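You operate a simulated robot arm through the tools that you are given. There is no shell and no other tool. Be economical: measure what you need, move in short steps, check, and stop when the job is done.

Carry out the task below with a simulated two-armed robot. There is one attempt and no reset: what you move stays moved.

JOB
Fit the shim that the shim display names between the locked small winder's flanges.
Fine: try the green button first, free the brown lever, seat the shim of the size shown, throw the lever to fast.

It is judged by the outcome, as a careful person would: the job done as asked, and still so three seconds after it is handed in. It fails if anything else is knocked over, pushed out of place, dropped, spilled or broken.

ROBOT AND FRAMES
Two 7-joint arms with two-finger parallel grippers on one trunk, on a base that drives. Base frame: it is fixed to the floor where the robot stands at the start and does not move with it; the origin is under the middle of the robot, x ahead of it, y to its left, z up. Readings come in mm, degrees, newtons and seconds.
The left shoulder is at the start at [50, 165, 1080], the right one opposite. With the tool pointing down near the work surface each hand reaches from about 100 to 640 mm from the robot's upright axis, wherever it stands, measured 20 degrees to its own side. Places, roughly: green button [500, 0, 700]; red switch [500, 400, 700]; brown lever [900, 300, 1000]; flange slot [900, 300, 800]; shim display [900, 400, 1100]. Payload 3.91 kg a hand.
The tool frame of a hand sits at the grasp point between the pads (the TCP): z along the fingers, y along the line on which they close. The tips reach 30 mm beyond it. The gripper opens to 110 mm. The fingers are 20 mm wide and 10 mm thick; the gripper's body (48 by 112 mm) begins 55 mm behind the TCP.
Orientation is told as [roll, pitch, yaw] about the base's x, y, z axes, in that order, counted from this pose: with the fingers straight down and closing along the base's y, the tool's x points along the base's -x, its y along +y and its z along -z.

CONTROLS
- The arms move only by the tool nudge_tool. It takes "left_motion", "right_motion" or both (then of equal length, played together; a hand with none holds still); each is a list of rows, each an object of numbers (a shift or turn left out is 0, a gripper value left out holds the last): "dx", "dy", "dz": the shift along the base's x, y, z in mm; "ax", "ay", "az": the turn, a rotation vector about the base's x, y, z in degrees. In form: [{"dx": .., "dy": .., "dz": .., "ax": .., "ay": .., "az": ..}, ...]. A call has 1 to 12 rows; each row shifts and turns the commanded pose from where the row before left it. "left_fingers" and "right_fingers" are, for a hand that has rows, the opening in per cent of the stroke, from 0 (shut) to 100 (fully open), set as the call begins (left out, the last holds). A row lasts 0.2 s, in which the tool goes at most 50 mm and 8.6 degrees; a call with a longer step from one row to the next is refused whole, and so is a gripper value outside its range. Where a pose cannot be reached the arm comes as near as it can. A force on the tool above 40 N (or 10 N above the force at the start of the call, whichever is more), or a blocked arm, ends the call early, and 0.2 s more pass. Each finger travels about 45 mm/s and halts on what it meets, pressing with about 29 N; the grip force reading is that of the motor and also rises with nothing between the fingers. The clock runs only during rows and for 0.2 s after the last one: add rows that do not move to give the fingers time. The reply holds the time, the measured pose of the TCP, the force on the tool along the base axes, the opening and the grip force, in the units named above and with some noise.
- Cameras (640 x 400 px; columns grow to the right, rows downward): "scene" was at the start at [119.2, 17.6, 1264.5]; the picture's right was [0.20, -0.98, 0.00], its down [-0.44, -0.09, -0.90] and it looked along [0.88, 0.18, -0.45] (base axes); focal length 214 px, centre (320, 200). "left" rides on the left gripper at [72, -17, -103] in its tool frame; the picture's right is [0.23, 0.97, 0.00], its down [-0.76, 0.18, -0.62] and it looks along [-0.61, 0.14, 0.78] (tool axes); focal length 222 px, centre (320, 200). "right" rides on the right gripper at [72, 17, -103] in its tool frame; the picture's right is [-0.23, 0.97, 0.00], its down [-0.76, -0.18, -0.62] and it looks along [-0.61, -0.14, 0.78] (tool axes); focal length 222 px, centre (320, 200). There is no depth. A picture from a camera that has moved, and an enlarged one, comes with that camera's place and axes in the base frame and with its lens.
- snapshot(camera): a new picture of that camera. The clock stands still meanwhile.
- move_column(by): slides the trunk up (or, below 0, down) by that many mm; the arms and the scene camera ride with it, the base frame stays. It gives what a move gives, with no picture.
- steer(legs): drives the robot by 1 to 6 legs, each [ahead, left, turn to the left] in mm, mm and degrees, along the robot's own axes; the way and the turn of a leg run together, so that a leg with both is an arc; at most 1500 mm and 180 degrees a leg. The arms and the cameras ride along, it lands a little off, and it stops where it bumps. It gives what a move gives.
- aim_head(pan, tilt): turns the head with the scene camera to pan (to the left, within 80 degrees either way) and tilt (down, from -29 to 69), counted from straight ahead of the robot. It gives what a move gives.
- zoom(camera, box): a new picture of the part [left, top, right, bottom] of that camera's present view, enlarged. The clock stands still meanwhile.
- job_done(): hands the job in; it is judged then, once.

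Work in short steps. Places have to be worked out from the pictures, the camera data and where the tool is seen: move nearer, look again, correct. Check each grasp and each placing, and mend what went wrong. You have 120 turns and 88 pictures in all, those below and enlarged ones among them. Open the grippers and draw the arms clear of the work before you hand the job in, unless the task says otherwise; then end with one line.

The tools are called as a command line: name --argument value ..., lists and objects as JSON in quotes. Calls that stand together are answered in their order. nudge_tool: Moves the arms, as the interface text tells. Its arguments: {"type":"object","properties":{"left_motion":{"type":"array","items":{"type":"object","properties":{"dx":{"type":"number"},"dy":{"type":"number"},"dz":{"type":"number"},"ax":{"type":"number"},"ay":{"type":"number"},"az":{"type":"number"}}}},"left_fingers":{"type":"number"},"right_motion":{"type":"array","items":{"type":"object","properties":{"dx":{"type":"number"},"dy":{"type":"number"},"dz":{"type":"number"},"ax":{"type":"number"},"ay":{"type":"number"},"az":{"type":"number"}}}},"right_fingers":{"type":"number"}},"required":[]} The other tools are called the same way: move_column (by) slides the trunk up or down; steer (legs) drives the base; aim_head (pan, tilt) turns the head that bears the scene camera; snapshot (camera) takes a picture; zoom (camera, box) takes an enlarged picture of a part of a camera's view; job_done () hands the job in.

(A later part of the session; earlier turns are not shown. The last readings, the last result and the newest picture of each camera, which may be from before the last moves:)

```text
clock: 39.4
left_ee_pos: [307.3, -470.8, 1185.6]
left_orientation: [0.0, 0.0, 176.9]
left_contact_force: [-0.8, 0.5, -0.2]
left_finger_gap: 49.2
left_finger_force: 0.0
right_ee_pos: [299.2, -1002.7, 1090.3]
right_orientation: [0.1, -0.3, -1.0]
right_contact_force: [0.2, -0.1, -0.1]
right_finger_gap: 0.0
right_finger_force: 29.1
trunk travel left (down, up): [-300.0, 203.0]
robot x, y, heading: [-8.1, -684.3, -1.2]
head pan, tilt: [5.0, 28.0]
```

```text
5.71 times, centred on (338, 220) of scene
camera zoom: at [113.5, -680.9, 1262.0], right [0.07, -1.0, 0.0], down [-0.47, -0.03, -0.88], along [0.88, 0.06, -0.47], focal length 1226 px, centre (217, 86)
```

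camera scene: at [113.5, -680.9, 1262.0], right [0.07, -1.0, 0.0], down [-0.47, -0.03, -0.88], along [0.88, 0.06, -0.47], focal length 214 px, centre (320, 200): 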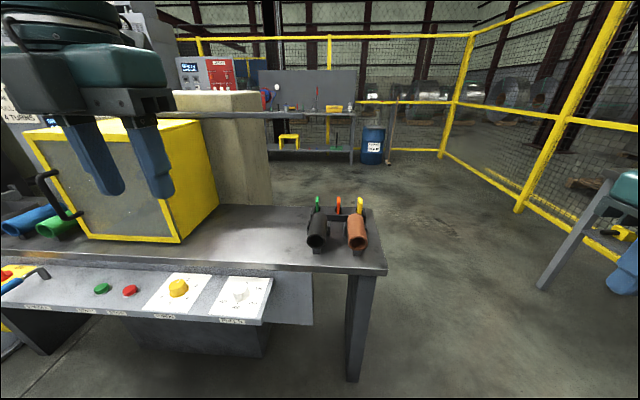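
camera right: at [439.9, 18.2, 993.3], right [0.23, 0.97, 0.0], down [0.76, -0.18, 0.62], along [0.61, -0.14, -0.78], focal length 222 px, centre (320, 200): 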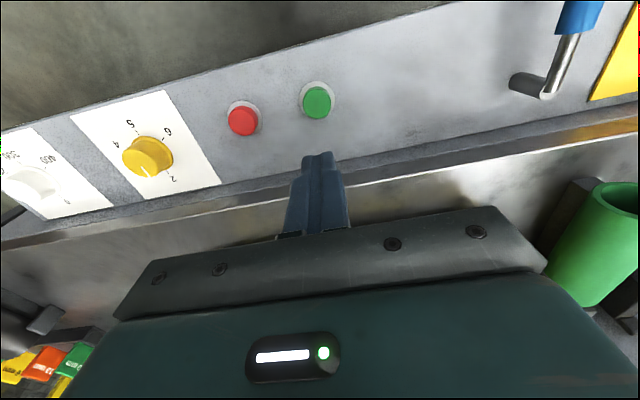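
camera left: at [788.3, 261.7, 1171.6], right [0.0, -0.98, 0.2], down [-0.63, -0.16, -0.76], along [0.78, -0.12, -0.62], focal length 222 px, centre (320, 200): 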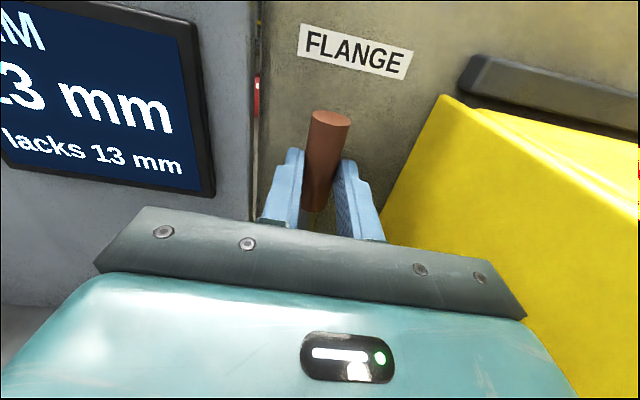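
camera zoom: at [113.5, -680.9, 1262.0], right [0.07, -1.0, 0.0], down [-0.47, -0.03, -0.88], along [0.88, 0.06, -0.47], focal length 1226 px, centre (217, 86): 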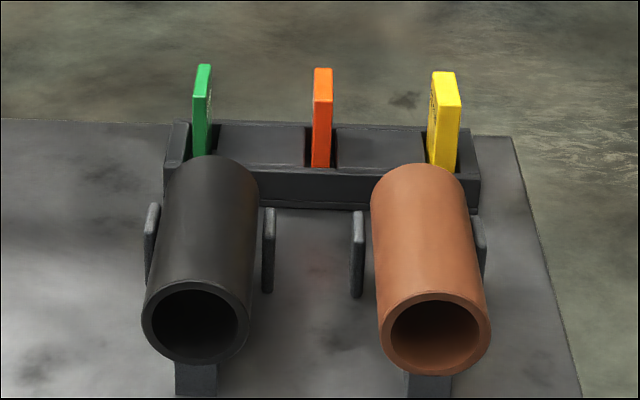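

The orange 13 mm shim stands in the middle, at about (866.., -704) with its top near z 866. I'll swing the left wrist back to yaw 0 and drive so that the left arm faces the shim.

nudge_tool --left_motion '[{"az": 8.3}, {"az": 8.3}, {"az": 8.3}, {"az": 8.3}, {"az": 8.3}, {"az": 8.3}, {"az": 8.3}, {"az": 8.3}, {"az": 8.3}, {"az": 8.3}, {"az": 8.3}, {}]'

nudge_tool --left_motion '[{"az": 8.3}, {"az": 8.3}, {"az": 8.3}, {"az": 8.3}, {"az": 8.3}, {"az": 8.3}, {"az": 8.3}, {"az": 8.3}, {"az": 8.3}, {"az": 8.3}, {"az": 8.3}, {}]'

steer --legs '[[0, -190, 1.2], [125, 0, 0]]'

nudge_tool --left_motion '[{"ay": -7.5, "dx": 10, "dz": -10}, {"ay": -7.5, "dx": 20, "dz": -10}, {"ay": -7.5, "dx": 20, "dz": -10}, {"ay": -7.5, "dx": 20, "dz": -10}, {"ay": -7.5, "dx": 20, "dz": -10}, {"ay": -7.5, "dx": 20, "dz": -10}, {"dx": 20, "dz": -10}, {"dx": 20, "dz": -10}, {}]'

snapshot --camera "left"

snapshot --camera "scene"

```text
clock: 42.0
left_ee_pos: [308.5, -469.8, 1184.4]
left_orientation: [0.1, 0.0, -91.6]
left_contact_force: [-0.8, -0.6, -0.1]
left_finger_gap: 49.3
left_finger_force: 0.0
right_ee_pos: [299.4, -1002.7, 1090.1]
right_orientation: [0.1, -0.4, -1.0]
right_contact_force: [-0.6, 0.6, 0.2]
right_finger_gap: 0.0
right_finger_force: 28.5
trunk travel left (down, up): [-300.0, 203.0]
robot x, y, heading: [-10.2, -688.2, -1.2]
head pan, tilt: [5.0, 28.0]
```

```text
clock: 44.5
left_ee_pos: [308.0, -470.6, 1183.8]
left_orientation: [0.0, 0.0, -0.2]
left_contact_force: [0.4, -0.2, 0.9]
left_finger_gap: 49.6
left_finger_force: 0.0
right_ee_pos: [300.2, -1002.9, 1089.1]
right_orientation: [0.2, -0.3, -1.0]
right_contact_force: [0.7, -1.2, 0.0]
right_finger_gap: 0.3
right_finger_force: 29.1
trunk travel left (down, up): [-300.0, 203.0]
robot x, y, heading: [-6.2, -685.3, -0.9]
head pan, tilt: [5.0, 28.0]
```

```text
clock: 47.0
left_ee_pos: [425.3, -654.8, 1184.3]
left_orientation: [0.0, 0.0, 0.7]
left_contact_force: [-0.2, -0.4, 0.9]
left_finger_gap: 49.3
left_finger_force: 0.1
right_ee_pos: [427.5, -1186.7, 1090.4]
right_orientation: [0.1, -0.1, 0.1]
right_contact_force: [-0.4, -0.2, -0.4]
right_finger_gap: 0.0
right_finger_force: 28.8
trunk travel left (down, up): [-300.0, 203.0]
robot x, y, heading: [115.7, -875.0, 0.2]
head pan, tilt: [5.0, 28.0]
```

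```text
clock: 49.0
left_ee_pos: [574.5, -654.0, 1105.4]
left_orientation: [-0.7, -45.1, 1.1]
left_contact_force: [-0.4, -0.3, 0.3]
left_finger_gap: 49.4
left_finger_force: 0.1
right_ee_pos: [427.0, -1186.7, 1091.1]
right_orientation: [0.1, -0.4, 0.1]
right_contact_force: [-0.8, -0.4, -0.1]
right_finger_gap: 0.0
right_finger_force: 29.1
trunk travel left (down, up): [-300.0, 203.0]
robot x, y, heading: [111.9, -874.0, 0.5]
head pan, tilt: [5.0, 28.0]
```

```text
52 pictures are left
camera left: at [450.3, -671.3, 1127.4], right [-0.17, 0.97, -0.17], down [0.09, 0.19, 0.98], along [0.98, 0.15, -0.12], focal length 222 px, centre (320, 200)
```

left: 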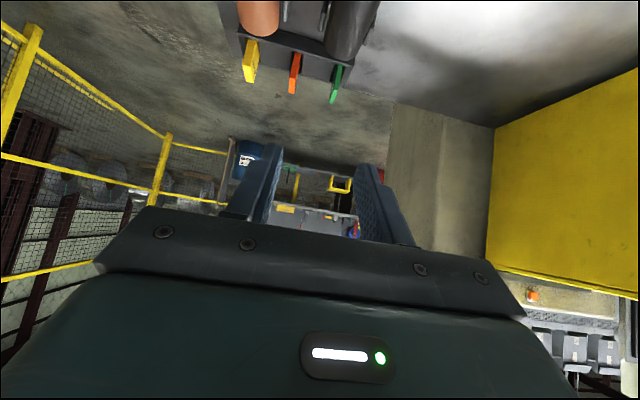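

```text
51 pictures are left
camera scene: at [234.9, -868.9, 1262.0], right [0.09, -1.0, 0.0], down [-0.47, -0.04, -0.88], along [0.88, 0.08, -0.47], focal length 214 px, centre (320, 200)
```

scene: 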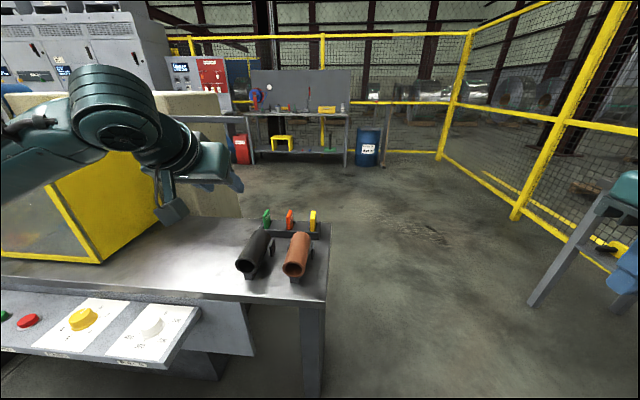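

Triangulation puts the orange shim's top at about (887, -699, 862). I'll bring the left hand, tilted 45°, to stand off from it along the approach line and look again.

nudge_tool --left_motion '[{"dx": 34, "dy": -9, "dz": -25, "az": -1}, {"dx": 34, "dy": -9, "dz": -25}, {"dx": 34, "dy": -9, "dz": -25}, {"dx": 34, "dy": -9, "dz": -25}, {"dx": 34, "dy": -9, "dz": -25}, {"dx": 36, "dz": -34}, {}]' --left_fingers 40

snapshot --camera "left"

zoom --camera "scene" --box '[200, 160, 360, 280]'

```text
clock: 50.6
left_ee_pos: [783.1, -697.6, 945.2]
left_orientation: [-0.7, -44.9, 0.0]
left_contact_force: [-0.4, 1.3, -0.5]
left_finger_gap: 43.9
left_finger_force: 0.0
right_ee_pos: [427.2, -1187.2, 1089.3]
right_orientation: [0.0, -0.3, 0.1]
right_contact_force: [0.8, -0.6, -0.4]
right_finger_gap: 0.0
right_finger_force: 28.6
trunk travel left (down, up): [-300.0, 203.0]
robot x, y, heading: [114.3, -876.2, 0.1]
head pan, tilt: [5.0, 28.0]
```

```text
50 pictures are left
camera left: at [657.3, -713.4, 966.9], right [-0.15, 0.97, -0.17], down [0.1, 0.19, 0.98], along [0.98, 0.13, -0.12], focal length 222 px, centre (320, 200)
```

left: 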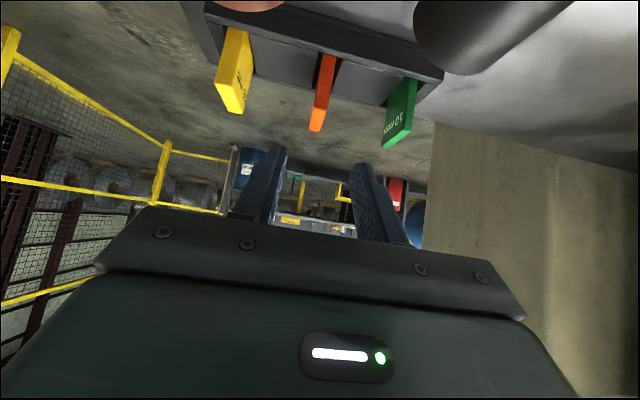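

```text
3.33 times, centred on (280, 220) of scene
camera zoom: at [234.9, -868.8, 1262.0], right [0.09, -1.0, 0.0], down [-0.47, -0.04, -0.88], along [0.88, 0.08, -0.47], focal length 715 px, centre (453, 133)
```

zoom: 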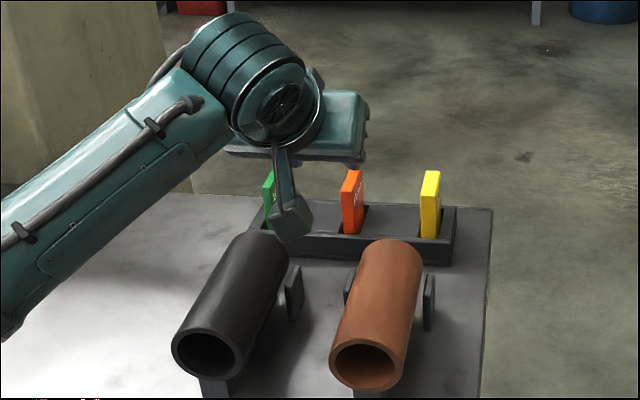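

Refined: the shim's front top edge is at (860, -702.5, 870). I'll approach along the finger direction so that the tips straddle the upper 20 mm.

nudge_tool --left_motion '[{"dx": 18, "dy": -5, "dz": -18}, {"dx": 18, "dz": -19}, {"dx": 18, "dz": -19}, {"dx": 17, "dz": -18}, {}]'

snapshot --camera "left"

zoom --camera "scene" --box '[230, 170, 330, 245]'

```text
clock: 51.8
left_ee_pos: [852.1, -702.0, 870.5]
left_orientation: [-0.7, -45.0, 0.1]
left_contact_force: [-0.9, 0.4, 0.6]
left_finger_gap: 44.0
left_finger_force: 0.1
right_ee_pos: [427.3, -1187.1, 1090.1]
right_orientation: [0.1, -0.3, 0.1]
right_contact_force: [-0.1, 1.3, 0.4]
right_finger_gap: 0.0
right_finger_force: 29.5
trunk travel left (down, up): [-300.0, 203.0]
robot x, y, heading: [114.0, -879.1, 0.4]
head pan, tilt: [5.0, 28.0]
```

```text
48 pictures are left
camera left: at [727.3, -718.3, 892.2], right [-0.15, 0.97, -0.17], down [0.1, 0.19, 0.98], along [0.98, 0.13, -0.12], focal length 222 px, centre (320, 200)
```

left: 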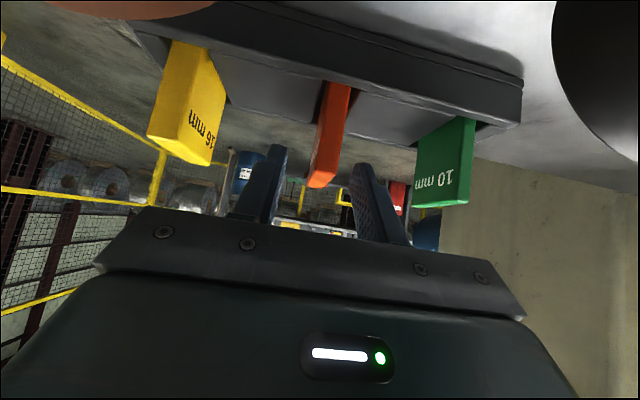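

```text
5.33 times, centred on (280, 208) of scene
camera zoom: at [235.0, -868.8, 1262.0], right [0.09, -1.0, 0.0], down [-0.47, -0.04, -0.88], along [0.88, 0.08, -0.47], focal length 1144 px, centre (533, 160)
```

zoom: 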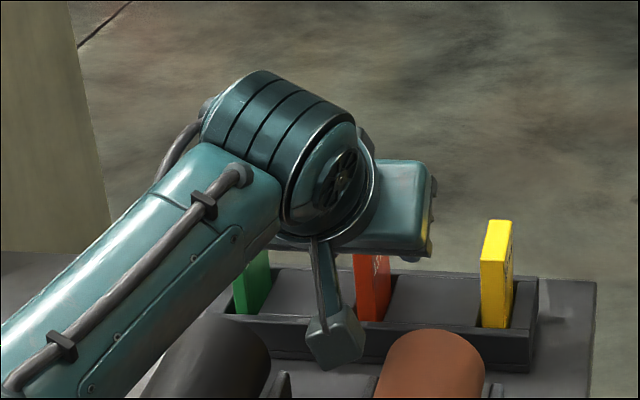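

The shim lies between the fingertips. I'll close on it.

nudge_tool --left_motion '[{}, {}, {}, {}]' --left_fingers 0

zoom --camera "left" --box '[200, 50, 440, 210]'

```text
clock: 52.8
left_ee_pos: [851.4, -701.6, 869.9]
left_orientation: [-0.8, -45.0, 0.1]
left_contact_force: [1.7, -0.1, 0.5]
left_finger_gap: 12.1
left_finger_force: 28.9
right_ee_pos: [427.2, -1186.8, 1089.0]
right_orientation: [0.1, -0.3, 0.1]
right_contact_force: [-0.9, 0.2, -0.2]
right_finger_gap: 0.0
right_finger_force: 29.3
trunk travel left (down, up): [-300.0, 203.0]
robot x, y, heading: [116.4, -875.0, 0.2]
head pan, tilt: [5.0, 28.0]
```

```text
2.50 times, centred on (320, 130) of left
camera zoom: at [727.2, -718.3, 892.4], right [-0.15, 0.97, -0.17], down [0.1, 0.19, 0.98], along [0.98, 0.13, -0.12], focal length 555 px, centre (320, 375)
```

zoom: 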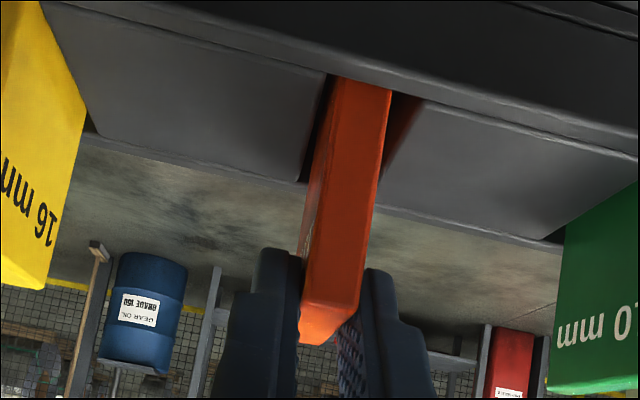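

Gripped at 12–13 mm. I'll lift straight up in steps.

nudge_tool --left_motion '[{"dz": 8}, {"dz": 15}, {"dz": 25}, {"dz": 35}, {"dz": 35}, {}]'

snapshot --camera "left"

zoom --camera "scene" --box '[220, 130, 340, 240]'

```text
clock: 54.2
left_ee_pos: [853.0, -703.2, 991.8]
left_orientation: [-0.7, -45.1, 0.1]
left_contact_force: [-0.8, -0.4, -0.1]
left_finger_gap: 12.3
left_finger_force: 29.4
right_ee_pos: [427.2, -1187.1, 1089.3]
right_orientation: [0.1, -0.3, 0.2]
right_contact_force: [0.1, -0.4, 1.0]
right_finger_gap: 0.0
right_finger_force: 29.6
trunk travel left (down, up): [-300.0, 203.0]
robot x, y, heading: [117.3, -871.9, 0.3]
head pan, tilt: [5.0, 28.0]
```

```text
45 pictures are left
camera left: at [727.8, -719.1, 1014.1], right [-0.15, 0.97, -0.17], down [0.1, 0.19, 0.98], along [0.98, 0.13, -0.12], focal length 222 px, centre (320, 200)
```

left: 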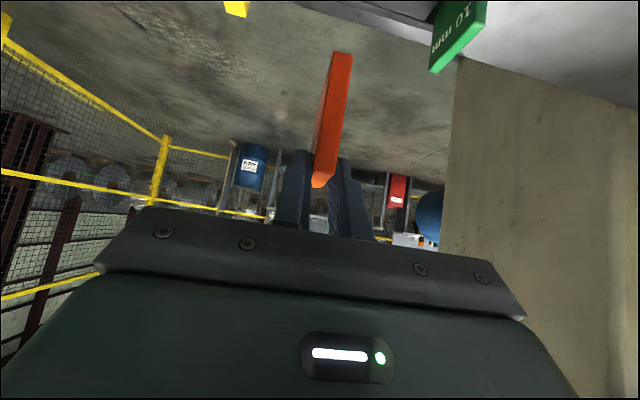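

```text
3.64 times, centred on (280, 185) of scene
camera zoom: at [235.1, -868.8, 1262.0], right [0.09, -1.0, 0.0], down [-0.47, -0.04, -0.88], along [0.88, 0.08, -0.47], focal length 780 px, centre (466, 254)
```

zoom: 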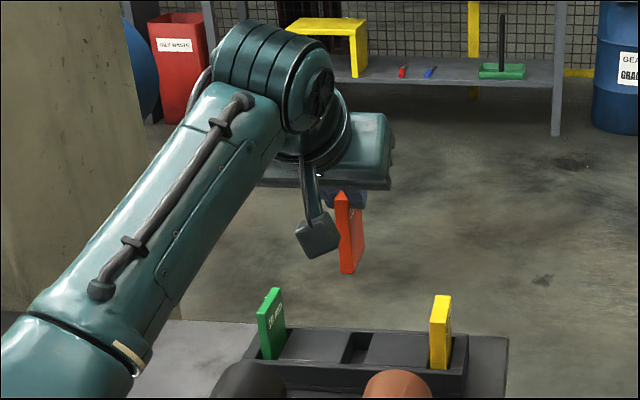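

The shim is held upright with its bottom about 95 mm below the TCP. I'll retract it high and drive back to the flange.

nudge_tool --left_motion '[{"dz": 35, "dx": -20}, {"dz": 35, "dx": -30}, {"dz": 35, "dx": -30}, {"dx": -40}, {"dx": -40}, {"dx": -40}, {"dx": -40}, {}]'

steer --legs '[[-120, 0, 0], [0, 1030, 0]]'

```text
clock: 56.0
left_ee_pos: [611.2, -703.6, 1093.3]
left_orientation: [-0.7, -45.0, 0.1]
left_contact_force: [-0.4, -0.5, 0.1]
left_finger_gap: 12.4
left_finger_force: 28.7
right_ee_pos: [427.2, -1187.4, 1090.0]
right_orientation: [0.2, -0.3, 0.1]
right_contact_force: [0.1, -0.1, -0.5]
right_finger_gap: 0.0
right_finger_force: 29.3
trunk travel left (down, up): [-300.0, 203.0]
robot x, y, heading: [115.5, -878.6, 0.2]
head pan, tilt: [5.0, 28.0]
```

```text
clock: 62.2
left_ee_pos: [493.7, 332.5, 1093.8]
left_orientation: [-0.7, -44.9, -0.4]
left_contact_force: [0.1, -0.9, 0.2]
left_finger_gap: 12.1
left_finger_force: 28.9
right_ee_pos: [305.1, -150.3, 1090.6]
right_orientation: [0.1, -0.3, -0.3]
right_contact_force: [0.5, -0.7, -0.3]
right_finger_gap: 0.3
right_finger_force: 29.2
trunk travel left (down, up): [-300.0, 203.0]
robot x, y, heading: [-4.3, 162.9, -0.1]
head pan, tilt: [5.0, 28.0]
```

Now ahead again, then bring the shim above the slot with about 40 mm clearance and look.

steer --legs '[[125, 0, 0]]'

snapshot --camera "scene"

zoom --camera "scene" --box '[290, 130, 400, 230]'

```text
clock: 63.4
left_ee_pos: [618.9, 331.7, 1092.6]
left_orientation: [-0.7, -45.0, -0.3]
left_contact_force: [0.2, 0.6, -0.3]
left_finger_gap: 12.5
left_finger_force: 28.5
right_ee_pos: [431.2, -152.0, 1089.2]
right_orientation: [0.1, -0.2, -0.3]
right_contact_force: [0.9, 0.4, -0.3]
right_finger_gap: 0.0
right_finger_force: 29.2
trunk travel left (down, up): [-300.0, 203.0]
robot x, y, heading: [121.4, 159.9, -0.4]
head pan, tilt: [5.0, 28.0]
```

```text
43 pictures are left
camera scene: at [241.4, 168.3, 1261.9], right [0.08, -1.0, 0.0], down [-0.47, -0.04, -0.88], along [0.88, 0.07, -0.47], focal length 214 px, centre (320, 200)
```

scene: 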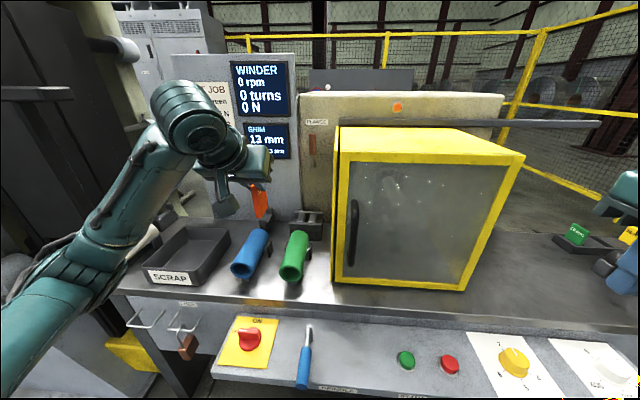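

```text
4.00 times, centred on (345, 180) of scene
camera zoom: at [241.4, 168.3, 1261.9], right [0.08, -1.0, 0.0], down [-0.47, -0.04, -0.88], along [0.88, 0.07, -0.47], focal length 858 px, centre (220, 280)
```

zoom: 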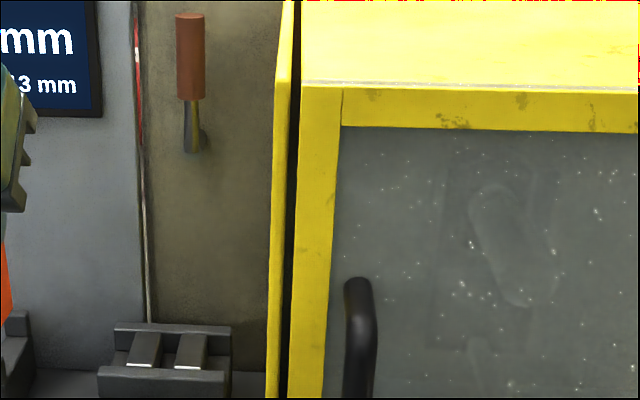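

The lever is still up, and this view gives the slot centre at y≈268–269. I'll move the shim high above the slot.

nudge_tool --left_motion '[{"dx": 40, "dy": -10}, {"dx": 40, "dy": -10}, {"dx": 40, "dy": -10}, {"dx": 40, "dy": -10, "dz": -15}, {"dx": 40, "dy": -10, "dz": -25}, {"dx": 30, "dy": -10, "dz": -25, "az": 0.3}, {"dx": 16, "dy": -3, "dz": -25}, {}]'

snapshot --camera "left"

zoom --camera "scene" --box '[230, 130, 360, 230]'

```text
clock: 65.2
left_ee_pos: [864.9, 267.9, 1002.8]
left_orientation: [-0.7, -45.0, -0.1]
left_contact_force: [-0.4, -0.4, -0.3]
left_finger_gap: 12.4
left_finger_force: 29.1
right_ee_pos: [429.7, -150.3, 1089.2]
right_orientation: [0.2, -0.3, -0.2]
right_contact_force: [0.3, 0.3, -0.5]
right_finger_gap: 0.0
right_finger_force: 29.2
trunk travel left (down, up): [-300.0, 203.0]
robot x, y, heading: [121.1, 163.5, -0.5]
head pan, tilt: [5.0, 28.0]
```

```text
41 pictures are left
camera left: at [740.3, 253.1, 1025.0], right [-0.15, 0.97, -0.17], down [0.1, 0.18, 0.98], along [0.98, 0.13, -0.12], focal length 222 px, centre (320, 200)
```

left: 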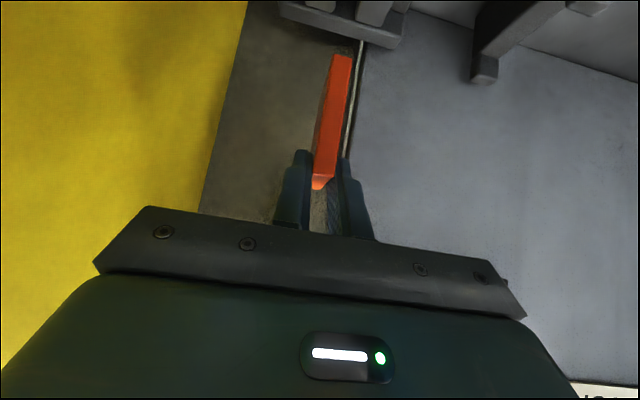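

```text
4.00 times, centred on (295, 180) of scene
camera zoom: at [240.8, 168.3, 1262.0], right [0.08, -1.0, 0.0], down [-0.47, -0.04, -0.88], along [0.88, 0.07, -0.47], focal length 858 px, centre (420, 280)
```

zoom: 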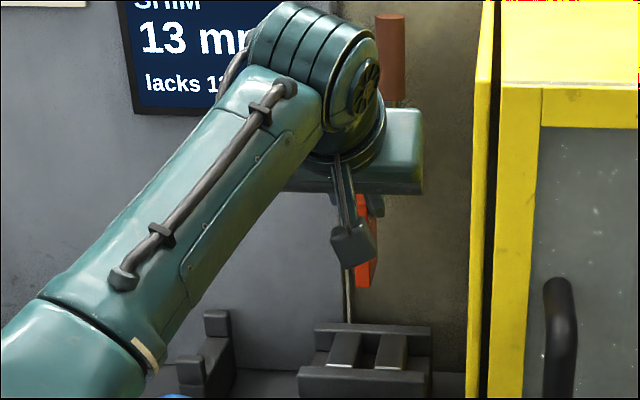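

The shim's bottom is lined up in y with the gap (≈269). I'll lower it to about 15 mm above the flanges and check with both cameras.

nudge_tool --left_motion '[{"dz": -20, "dy": 1, "ax": 0.7}, {"dz": -20}, {"dz": -10}, {}]'

zoom --camera "left" --box '[240, 0, 440, 200]'

zoom --camera "scene" --box '[280, 160, 360, 230]'

```text
clock: 66.2
left_ee_pos: [864.2, 269.7, 952.7]
left_orientation: [0.3, -45.0, -0.7]
left_contact_force: [-0.6, 0.2, -1.3]
left_finger_gap: 12.2
left_finger_force: 29.3
right_ee_pos: [431.0, -150.4, 1090.0]
right_orientation: [0.1, -0.3, -0.3]
right_contact_force: [-0.2, 0.4, 0.5]
right_finger_gap: 0.1
right_finger_force: 29.2
trunk travel left (down, up): [-300.0, 203.0]
robot x, y, heading: [122.1, 160.8, -0.5]
head pan, tilt: [5.0, 28.0]
```

```text
2.00 times, centred on (340, 100) of left
camera zoom: at [739.7, 253.5, 974.7], right [-0.15, 0.98, -0.16], down [0.1, 0.17, 0.98], along [0.98, 0.13, -0.12], focal length 444 px, centre (280, 400)
```

zoom: 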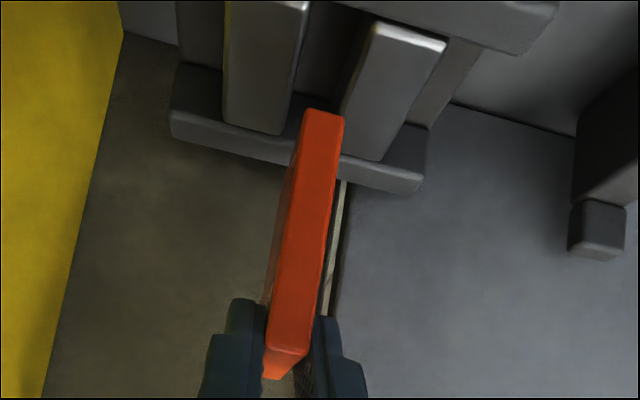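

```text
5.71 times, centred on (320, 195) of scene
camera zoom: at [240.8, 168.3, 1262.0], right [0.08, -1.0, 0.0], down [-0.47, -0.04, -0.88], along [0.88, 0.07, -0.47], focal length 1226 px, centre (320, 229)
```

zoom: 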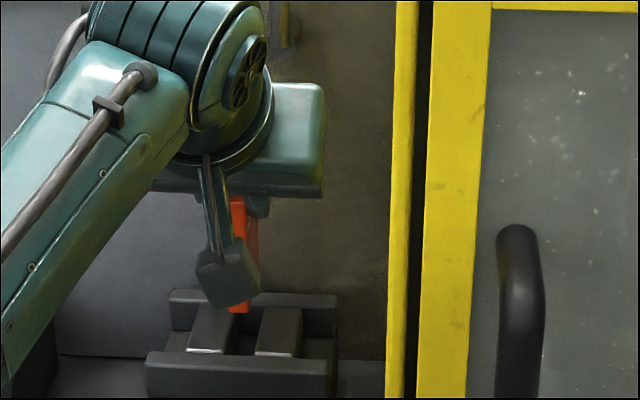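

The gap spans y 260–281 and the shim is centred at about 270.5, with x inside the flange length. I'll lower it slowly with force checking.

nudge_tool --left_motion '[{"dz": -10}, {"dz": -10}, {"dz": -10}, {"dz": -10}, {}]'

zoom --camera "left" --box '[240, 0, 440, 200]'

```text
clock: 67.4
left_ee_pos: [862.0, 267.0, 921.1]
left_orientation: [0.1, -45.8, -0.8]
left_contact_force: [-7.5, 0.8, 21.3]
left_finger_gap: 12.8
left_finger_force: 28.8
right_ee_pos: [426.8, -150.5, 1092.1]
right_orientation: [0.1, -0.5, -0.2]
right_contact_force: [0.5, 0.0, 0.1]
right_finger_gap: 0.0
right_finger_force: 28.8
trunk travel left (down, up): [-300.0, 203.0]
robot x, y, heading: [123.5, 162.6, -0.2]
head pan, tilt: [5.0, 28.0]
```

```text
2.00 times, centred on (340, 100) of left
camera zoom: at [738.0, 252.1, 942.7], right [-0.15, 0.98, -0.16], down [0.09, 0.17, 0.98], along [0.99, 0.13, -0.11], focal length 444 px, centre (280, 400)
```

zoom: 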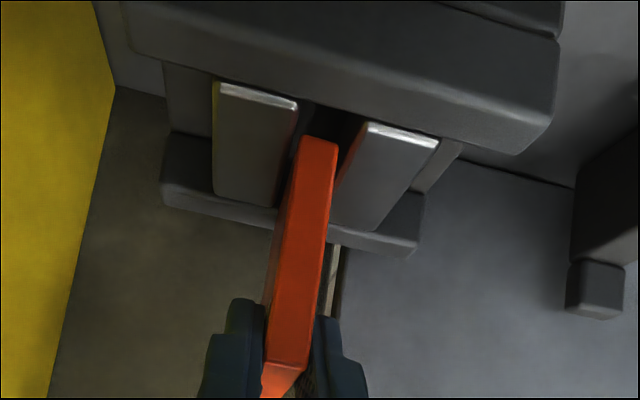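

Contact came too high (bottom about 842). The shim is longer in x than I assumed (~50 mm), so its back edge likely landed on the rear wall. I'll lift and inspect.

nudge_tool --left_motion '[{"dz": 12}, {"dz": 15}, {"dz": 8}, {}]'

zoom --camera "left" --box '[220, 20, 440, 240]'

zoom --camera "scene" --box '[280, 160, 360, 230]'

```text
clock: 68.4
left_ee_pos: [863.3, 269.4, 948.9]
left_orientation: [0.3, -44.9, -0.7]
left_contact_force: [0.1, 0.1, -1.0]
left_finger_gap: 12.5
left_finger_force: 29.2
right_ee_pos: [429.3, -150.3, 1089.3]
right_orientation: [0.1, -0.3, -0.3]
right_contact_force: [0.6, 0.3, -0.4]
right_finger_gap: 0.0
right_finger_force: 28.9
trunk travel left (down, up): [-300.0, 203.0]
robot x, y, heading: [118.7, 162.5, -0.6]
head pan, tilt: [5.0, 28.0]
```

```text
1.82 times, centred on (330, 130) of left
camera zoom: at [739.0, 253.2, 971.3], right [-0.15, 0.98, -0.16], down [0.1, 0.17, 0.98], along [0.98, 0.13, -0.12], focal length 404 px, centre (302, 327)
```

zoom: 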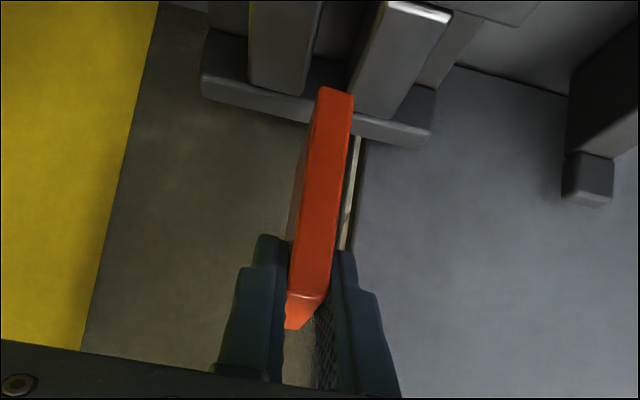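

```text
5.71 times, centred on (320, 195) of scene
camera zoom: at [240.8, 168.3, 1262.0], right [0.08, -1.0, 0.0], down [-0.47, -0.04, -0.88], along [0.88, 0.07, -0.47], focal length 1226 px, centre (320, 229)
```

zoom: 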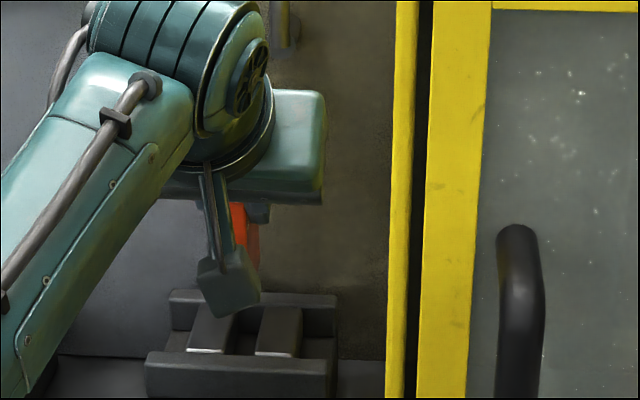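

The shim has pitched back-up by about 6° in the grip. I'll turn the hand +6° about y to bring it upright and shift it toward me, then re-check.

nudge_tool --left_motion '[{"ay": 3, "dx": -5, "dz": 3}, {"ay": 3, "dx": -5, "dz": 3}, {}]'

zoom --camera "left" --box '[220, 0, 440, 220]'

snapshot --camera "right"

```text
clock: 69.2
left_ee_pos: [853.2, 269.5, 954.6]
left_orientation: [0.1, -39.0, -0.6]
left_contact_force: [-0.5, -0.1, 0.2]
left_finger_gap: 12.4
left_finger_force: 29.1
right_ee_pos: [431.3, -150.7, 1089.1]
right_orientation: [0.1, -0.2, -0.3]
right_contact_force: [-0.2, -0.3, -1.0]
right_finger_gap: 0.0
right_finger_force: 29.1
trunk travel left (down, up): [-300.0, 203.0]
robot x, y, heading: [120.1, 163.4, -0.2]
head pan, tilt: [5.0, 28.0]
```

```text
1.82 times, centred on (330, 110) of left
camera zoom: at [731.4, 253.0, 990.6], right [-0.17, 0.98, -0.14], down [0.2, 0.17, 0.96], along [0.96, 0.13, -0.23], focal length 404 px, centre (302, 364)
```

zoom: 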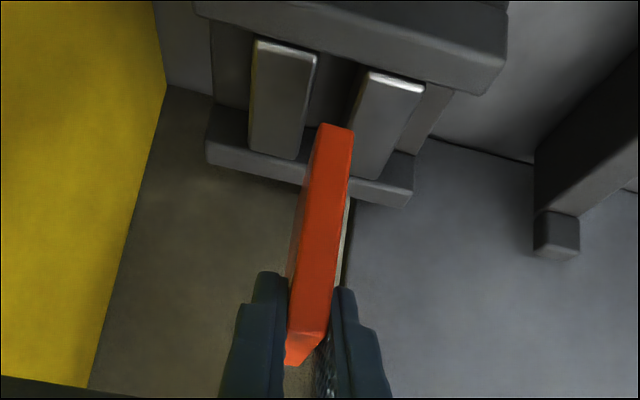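

```text
33 pictures are left
camera right: at [359.2, -134.1, 1193.1], right [0.23, 0.97, 0.0], down [0.76, -0.18, 0.63], along [0.61, -0.14, -0.78], focal length 222 px, centre (320, 200)
```

right: 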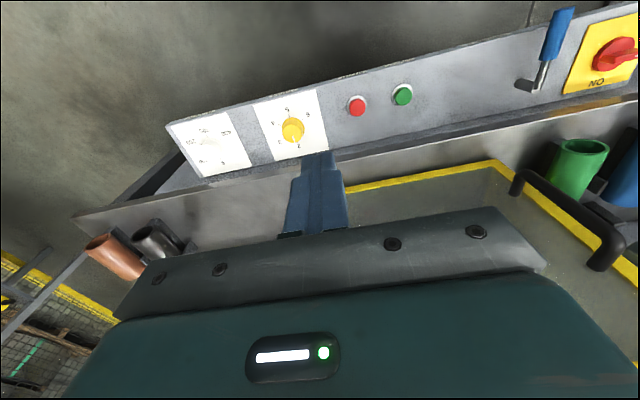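

Now the shim is upright, spanning x≈859–904 inside the slot's 855–910 and centred in y. I'll lower it again in small steps.

nudge_tool --left_motion '[{"dz": -8}, {"dz": -8}, {"dz": -7}, {"dz": -5}, {"dz": -5}, {}]'

zoom --camera "left" --box '[220, 0, 440, 220]'

```text
clock: 70.6
left_ee_pos: [854.1, 269.9, 926.1]
left_orientation: [0.1, -39.5, -0.7]
left_contact_force: [2.1, 0.0, 11.5]
left_finger_gap: 12.3
left_finger_force: 29.4
right_ee_pos: [430.1, -150.4, 1090.2]
right_orientation: [0.1, -0.2, -0.3]
right_contact_force: [0.7, 0.4, -1.3]
right_finger_gap: 0.0
right_finger_force: 29.1
trunk travel left (down, up): [-300.0, 203.0]
robot x, y, heading: [121.3, 160.4, -0.1]
head pan, tilt: [5.0, 28.0]
```

```text
1.82 times, centred on (330, 110) of left
camera zoom: at [732.0, 253.6, 960.5], right [-0.16, 0.98, -0.14], down [0.19, 0.17, 0.97], along [0.97, 0.13, -0.22], focal length 404 px, centre (302, 364)
```

zoom: 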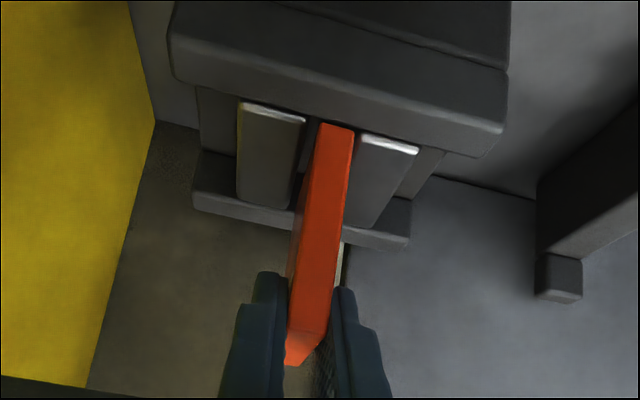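

Contact again at bottom z≈838. I'll enlarge the contact area from both cameras to see what it touches.

zoom --camera "left" --box '[280, 40, 370, 130]'

zoom --camera "scene" --box '[295, 180, 345, 225]'

```text
4.44 times, centred on (325, 85) of left
camera zoom: at [732.0, 253.6, 960.5], right [-0.16, 0.98, -0.14], down [0.19, 0.17, 0.97], along [0.97, 0.13, -0.22], focal length 987 px, centre (298, 711)
```

zoom: 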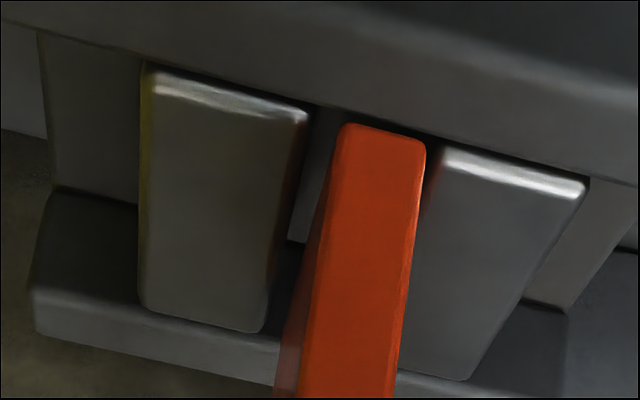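

```text
8.89 times, centred on (320, 202) of scene
camera zoom: at [239.7, 168.1, 1262.3], right [0.08, -1.0, 0.0], down [-0.47, -0.04, -0.88], along [0.88, 0.07, -0.47], focal length 1906 px, centre (320, 178)
```

zoom: 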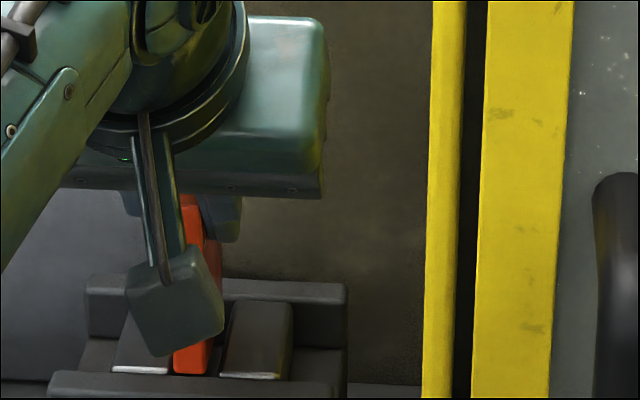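

The shim's front bottom edge sits right on the front wall's line, so it caught the front wall this time. I'll lift 5 mm, shift +5 mm in x and −1 mm in y, then lower again.

nudge_tool --left_motion '[{"dz": 8}, {"dx": 5, "dy": -1}, {"dz": -5}, {"dz": -4}, {"dz": -4}, {}]'

```text
clock: 72.0
left_ee_pos: [860.4, 269.4, 917.1]
left_orientation: [0.1, -39.0, -0.5]
left_contact_force: [-0.3, 0.0, -0.2]
left_finger_gap: 12.1
left_finger_force: 28.6
right_ee_pos: [430.2, -150.3, 1090.2]
right_orientation: [0.2, -0.3, -0.3]
right_contact_force: [0.9, -0.1, 0.5]
right_finger_gap: 0.1
right_finger_force: 29.1
trunk travel left (down, up): [-300.0, 203.0]
robot x, y, heading: [121.2, 158.8, -0.3]
head pan, tilt: [5.0, 28.0]
```

It dropped into the slot with no contact. Continuing down until it bottoms.

nudge_tool --left_motion '[{"dz": -4}, {"dz": -4}, {"dz": -4}, {"dz": -4}, {}]'

zoom --camera "left" --box '[220, 20, 440, 240]'

```text
clock: 73.2
left_ee_pos: [860.2, 269.1, 900.7]
left_orientation: [0.2, -39.1, -0.8]
left_contact_force: [-0.1, -0.7, 1.5]
left_finger_gap: 12.3
left_finger_force: 29.1
right_ee_pos: [430.5, -151.3, 1089.0]
right_orientation: [0.1, -0.3, -0.4]
right_contact_force: [-0.3, -0.2, 0.1]
right_finger_gap: 0.0
right_finger_force: 29.2
trunk travel left (down, up): [-300.0, 203.0]
robot x, y, heading: [122.6, 160.3, -0.7]
head pan, tilt: [5.0, 28.0]
```

```text
1.82 times, centred on (330, 130) of left
camera zoom: at [737.7, 253.5, 936.5], right [-0.17, 0.98, -0.14], down [0.2, 0.17, 0.96], along [0.97, 0.13, -0.22], focal length 404 px, centre (302, 327)
```

zoom: 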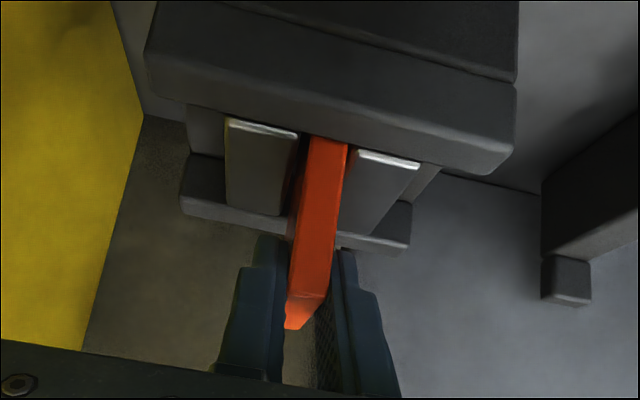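

Still no floor contact; fingertips are about 30 mm above the flanges. Lowering on.

nudge_tool --left_motion '[{"dz": -4}, {"dz": -4}, {"dz": -4}, {"dz": -3}, {"dz": -3}, {}]'

zoom --camera "left" --box '[220, 40, 440, 260]'

```text
clock: 74.6
left_ee_pos: [860.1, 269.7, 891.7]
left_orientation: [0.1, -40.0, -0.7]
left_contact_force: [0.1, 4.7, 26.7]
left_finger_gap: 12.7
left_finger_force: 28.9
right_ee_pos: [428.1, -151.5, 1090.6]
right_orientation: [0.1, -0.5, -0.2]
right_contact_force: [-0.4, -0.4, -0.1]
right_finger_gap: 0.0
right_finger_force: 29.3
trunk travel left (down, up): [-300.0, 203.0]
robot x, y, heading: [120.6, 159.0, -0.1]
head pan, tilt: [5.0, 28.0]
```

```text
1.82 times, centred on (330, 150) of left
camera zoom: at [737.3, 252.7, 924.9], right [-0.16, 0.98, -0.14], down [0.19, 0.17, 0.97], along [0.97, 0.13, -0.21], focal length 404 px, centre (302, 291)
```

zoom: 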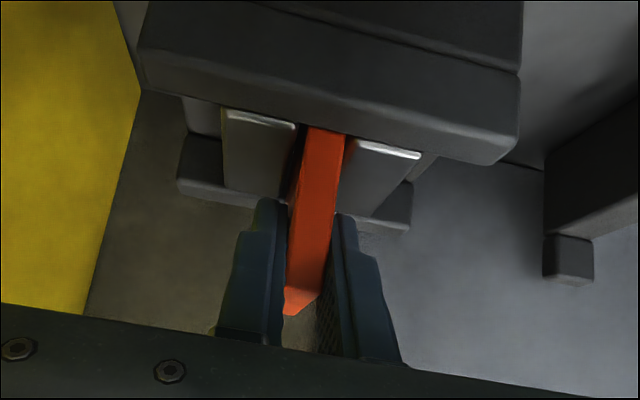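

Floor contact at 27 N: the shim has bottomed. I'll ease the pressure, open, draw back along the finger direction, and check.

nudge_tool --left_motion '[{"dz": 7}, {}]'

nudge_tool --left_motion '[{}, {}, {}, {"dx": -12, "dz": 15}, {"dx": -20, "dz": 25}, {"dx": -20, "dz": 25}, {"dx": -20, "dz": 25}, {}]' --left_fingers 35

snapshot --camera "left"

```text
clock: 75.2
left_ee_pos: [860.3, 267.2, 891.7]
left_orientation: [0.3, -39.2, -0.8]
left_contact_force: [3.8, 1.9, 14.1]
left_finger_gap: 12.2
left_finger_force: 28.9
right_ee_pos: [430.0, -151.7, 1090.6]
right_orientation: [0.1, -0.4, -0.3]
right_contact_force: [0.4, -0.4, 0.6]
right_finger_gap: 0.1
right_finger_force: 28.4
trunk travel left (down, up): [-300.0, 203.0]
robot x, y, heading: [122.0, 163.4, -0.4]
head pan, tilt: [5.0, 28.0]
```

```text
clock: 77.0
left_ee_pos: [787.7, 268.6, 981.5]
left_orientation: [0.2, -39.1, -0.6]
left_contact_force: [-0.9, -0.2, 0.3]
left_finger_gap: 38.8
left_finger_force: 0.0
right_ee_pos: [430.4, -150.6, 1091.0]
right_orientation: [0.1, -0.3, -0.3]
right_contact_force: [-0.4, 0.7, -0.6]
right_finger_gap: 0.1
right_finger_force: 29.1
trunk travel left (down, up): [-300.0, 203.0]
robot x, y, heading: [122.0, 162.5, -0.2]
head pan, tilt: [5.0, 28.0]
```

```text
27 pictures are left
camera left: at [665.6, 252.8, 1016.7], right [-0.17, 0.98, -0.14], down [0.2, 0.17, 0.96], along [0.97, 0.13, -0.23], focal length 222 px, centre (320, 200)
```

left: 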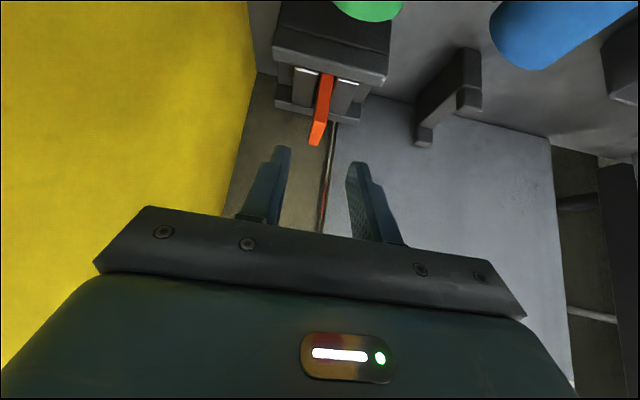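

The shim stands in the slot on its own. I'll move the arm aside and look at the seating and the display from the scene camera.

nudge_tool --left_motion '[{"dx": -20, "dz": 30}, {"dx": -20, "dz": 30, "dy": 20}, {"dx": -20, "dz": 20, "dy": 40}, {"dy": 45, "dx": -20}, {"dy": 45, "dx": -20}, {}]'

zoom --camera "scene" --box '[295, 175, 345, 225]'

zoom --camera "scene" --box '[200, 50, 360, 230]'

```text
clock: 78.4
left_ee_pos: [684.7, 419.5, 1060.3]
left_orientation: [0.2, -39.1, -0.7]
left_contact_force: [-0.3, 0.1, 1.1]
left_finger_gap: 38.5
left_finger_force: 0.1
right_ee_pos: [431.0, -150.7, 1091.5]
right_orientation: [0.1, -0.3, -0.3]
right_contact_force: [-0.3, 0.5, -0.5]
right_finger_gap: 0.2
right_finger_force: 28.6
trunk travel left (down, up): [-300.0, 203.0]
robot x, y, heading: [125.0, 161.9, -0.3]
head pan, tilt: [5.0, 28.0]
```

```text
8.00 times, centred on (320, 200) of scene
camera zoom: at [240.8, 168.2, 1262.0], right [0.08, -1.0, 0.0], down [-0.47, -0.04, -0.88], along [0.88, 0.07, -0.47], focal length 1716 px, centre (320, 200)
```

zoom: 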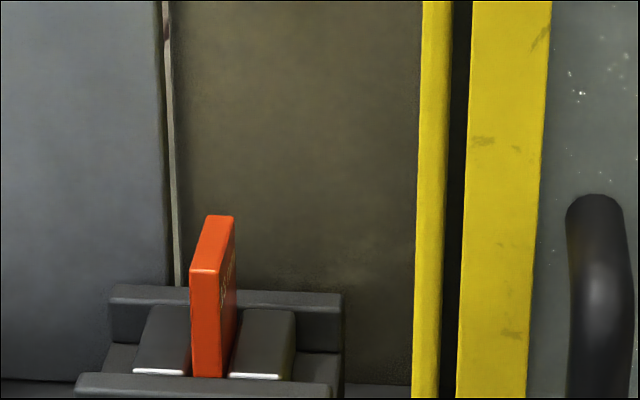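

```text
2.22 times, centred on (280, 140) of scene
camera zoom: at [240.8, 168.2, 1262.0], right [0.08, -1.0, 0.0], down [-0.47, -0.04, -0.88], along [0.88, 0.07, -0.47], focal length 477 px, centre (409, 333)
```

zoom: 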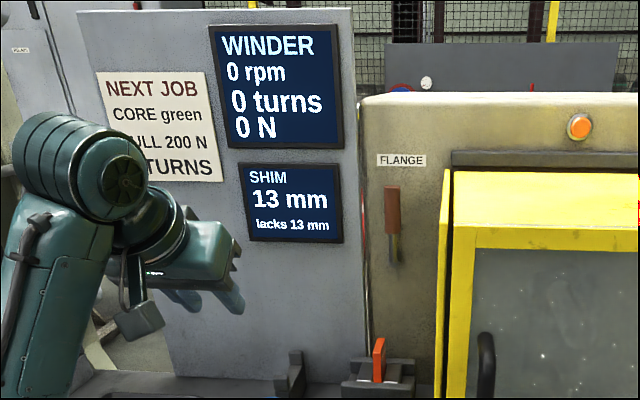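

The shim stands between the flanges, and the winder is still dead at 0 rpm. Next I'll throw the lever back: pointing the left hand forward at the upright handle at (910, 247, ~1100).

nudge_tool --left_motion '[{"ay": -8.5, "dx": 12, "dy": -28.7, "dz": 6.5}, {"ay": -8.5, "dx": 12, "dy": -28.7, "dz": 6.5}, {"ay": -8.5, "dx": 12, "dy": -28.7, "dz": 6.5}, {"ay": -8.5, "dx": 12, "dy": -28.7, "dz": 6.5}, {"ay": -8.5, "dx": 12, "dy": -28.7, "dz": 6.5}, {"ay": -8.4, "dx": 12, "dy": -28.7, "dz": 6.5}, {"dx": 20}, {"dx": 20}, {"dx": 20}, {}]' --left_fingers 45

snapshot --camera "left"

zoom --camera "scene" --box '[240, 100, 380, 230]'

```text
clock: 80.6
left_ee_pos: [819.4, 245.9, 1099.6]
left_orientation: [84.9, -89.5, -85.2]
left_contact_force: [0.3, 0.2, 0.4]
left_finger_gap: 49.5
left_finger_force: 0.0
right_ee_pos: [429.8, -150.8, 1090.4]
right_orientation: [0.1, -0.3, -0.3]
right_contact_force: [-1.2, 0.1, 0.1]
right_finger_gap: 0.0
right_finger_force: 29.2
trunk travel left (down, up): [-300.0, 203.0]
robot x, y, heading: [120.0, 162.4, -0.2]
head pan, tilt: [5.0, 28.0]
```

```text
24 pictures are left
camera left: at [714.9, 230.1, 1027.0], right [0.0, 0.98, -0.22], down [-0.62, 0.17, 0.76], along [0.78, 0.13, 0.61], focal length 222 px, centre (320, 200)
```

left: 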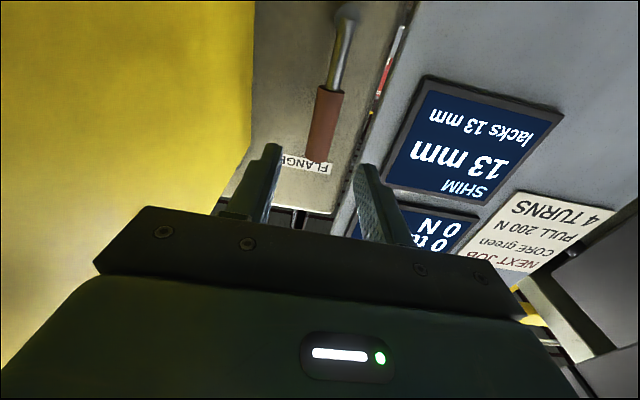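

```text
3.08 times, centred on (310, 165) of scene
camera zoom: at [240.7, 168.3, 1262.0], right [0.08, -1.0, 0.0], down [-0.47, -0.04, -0.88], along [0.88, 0.07, -0.47], focal length 660 px, centre (351, 308)
```

zoom: 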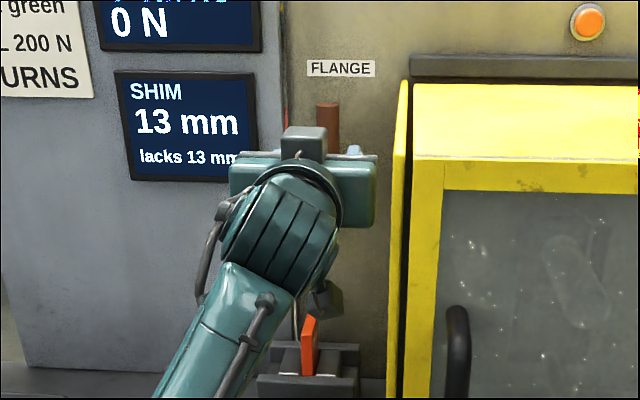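

The handle is at (910, 248.7, ~1096), aligned with the fingers. I'll advance and grip it.

nudge_tool --left_motion '[{"dx": 25, "dy": 2}, {"dx": 25}, {"dx": 14}, {"dx": 8}, {}]'

nudge_tool --left_motion '[{}, {}, {}, {}]' --left_fingers 0

```text
clock: 81.8
left_ee_pos: [890.2, 250.1, 1099.7]
left_orientation: [79.9, -89.5, -80.0]
left_contact_force: [0.5, 0.5, -0.5]
left_finger_gap: 49.4
left_finger_force: 0.1
right_ee_pos: [431.1, -150.4, 1090.1]
right_orientation: [0.2, -0.3, -0.3]
right_contact_force: [0.8, 0.1, 0.2]
right_finger_gap: 0.0
right_finger_force: 29.5
trunk travel left (down, up): [-300.0, 203.0]
robot x, y, heading: [120.2, 161.6, -0.2]
head pan, tilt: [5.0, 28.0]
```

```text
clock: 82.8
left_ee_pos: [890.5, 248.1, 1100.1]
left_orientation: [82.6, -89.6, -82.8]
left_contact_force: [1.2, -2.0, 0.6]
left_finger_gap: 21.9
left_finger_force: 45.2
right_ee_pos: [430.4, -151.4, 1090.7]
right_orientation: [0.1, -0.3, -0.4]
right_contact_force: [0.7, 0.7, 0.0]
right_finger_gap: 0.0
right_finger_force: 28.6
trunk travel left (down, up): [-300.0, 203.0]
robot x, y, heading: [121.2, 158.4, -0.4]
head pan, tilt: [5.0, 28.0]
```

Gripped. I'll swing the lever back left and down along its arc, the first half first.

nudge_tool --left_motion '[{"dy": 11, "dz": -0.8, "ax": -8}, {"dy": 10.8, "dz": -2.3, "ax": -8}, {"dy": 10.3, "dz": -3.7, "ax": -8}, {"dy": 9.8, "dz": -5.2, "ax": -8}, {"dy": 8.9, "dz": -6.5, "ax": -8}, {"dy": 7.9, "dz": -7.6, "ax": -8}]'

zoom --camera "scene" --box '[230, 100, 390, 230]'

```text
clock: 84.2
left_ee_pos: [890.9, 306.8, 1073.2]
left_orientation: [-90.3, -42.5, 89.8]
left_contact_force: [-2.0, -3.0, 3.0]
left_finger_gap: 21.9
left_finger_force: 45.3
right_ee_pos: [430.2, -150.6, 1089.6]
right_orientation: [0.1, -0.2, -0.4]
right_contact_force: [0.5, 0.0, 0.7]
right_finger_gap: 0.0
right_finger_force: 28.9
trunk travel left (down, up): [-300.0, 203.0]
robot x, y, heading: [120.7, 160.8, -0.1]
head pan, tilt: [5.0, 28.0]
```

```text
3.08 times, centred on (310, 165) of scene
camera zoom: at [240.2, 168.0, 1262.1], right [0.08, -1.0, 0.0], down [-0.47, -0.04, -0.88], along [0.88, 0.07, -0.47], focal length 660 px, centre (351, 308)
```

zoom: 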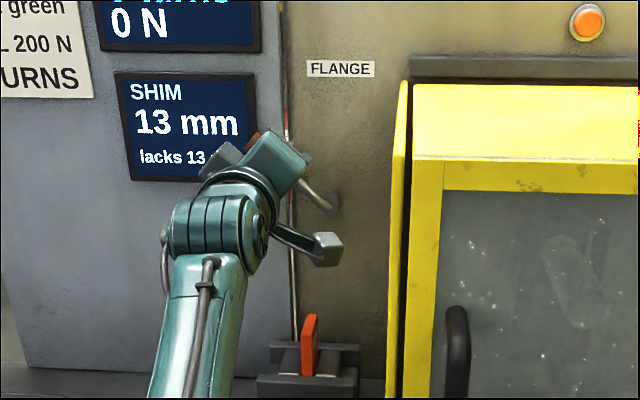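

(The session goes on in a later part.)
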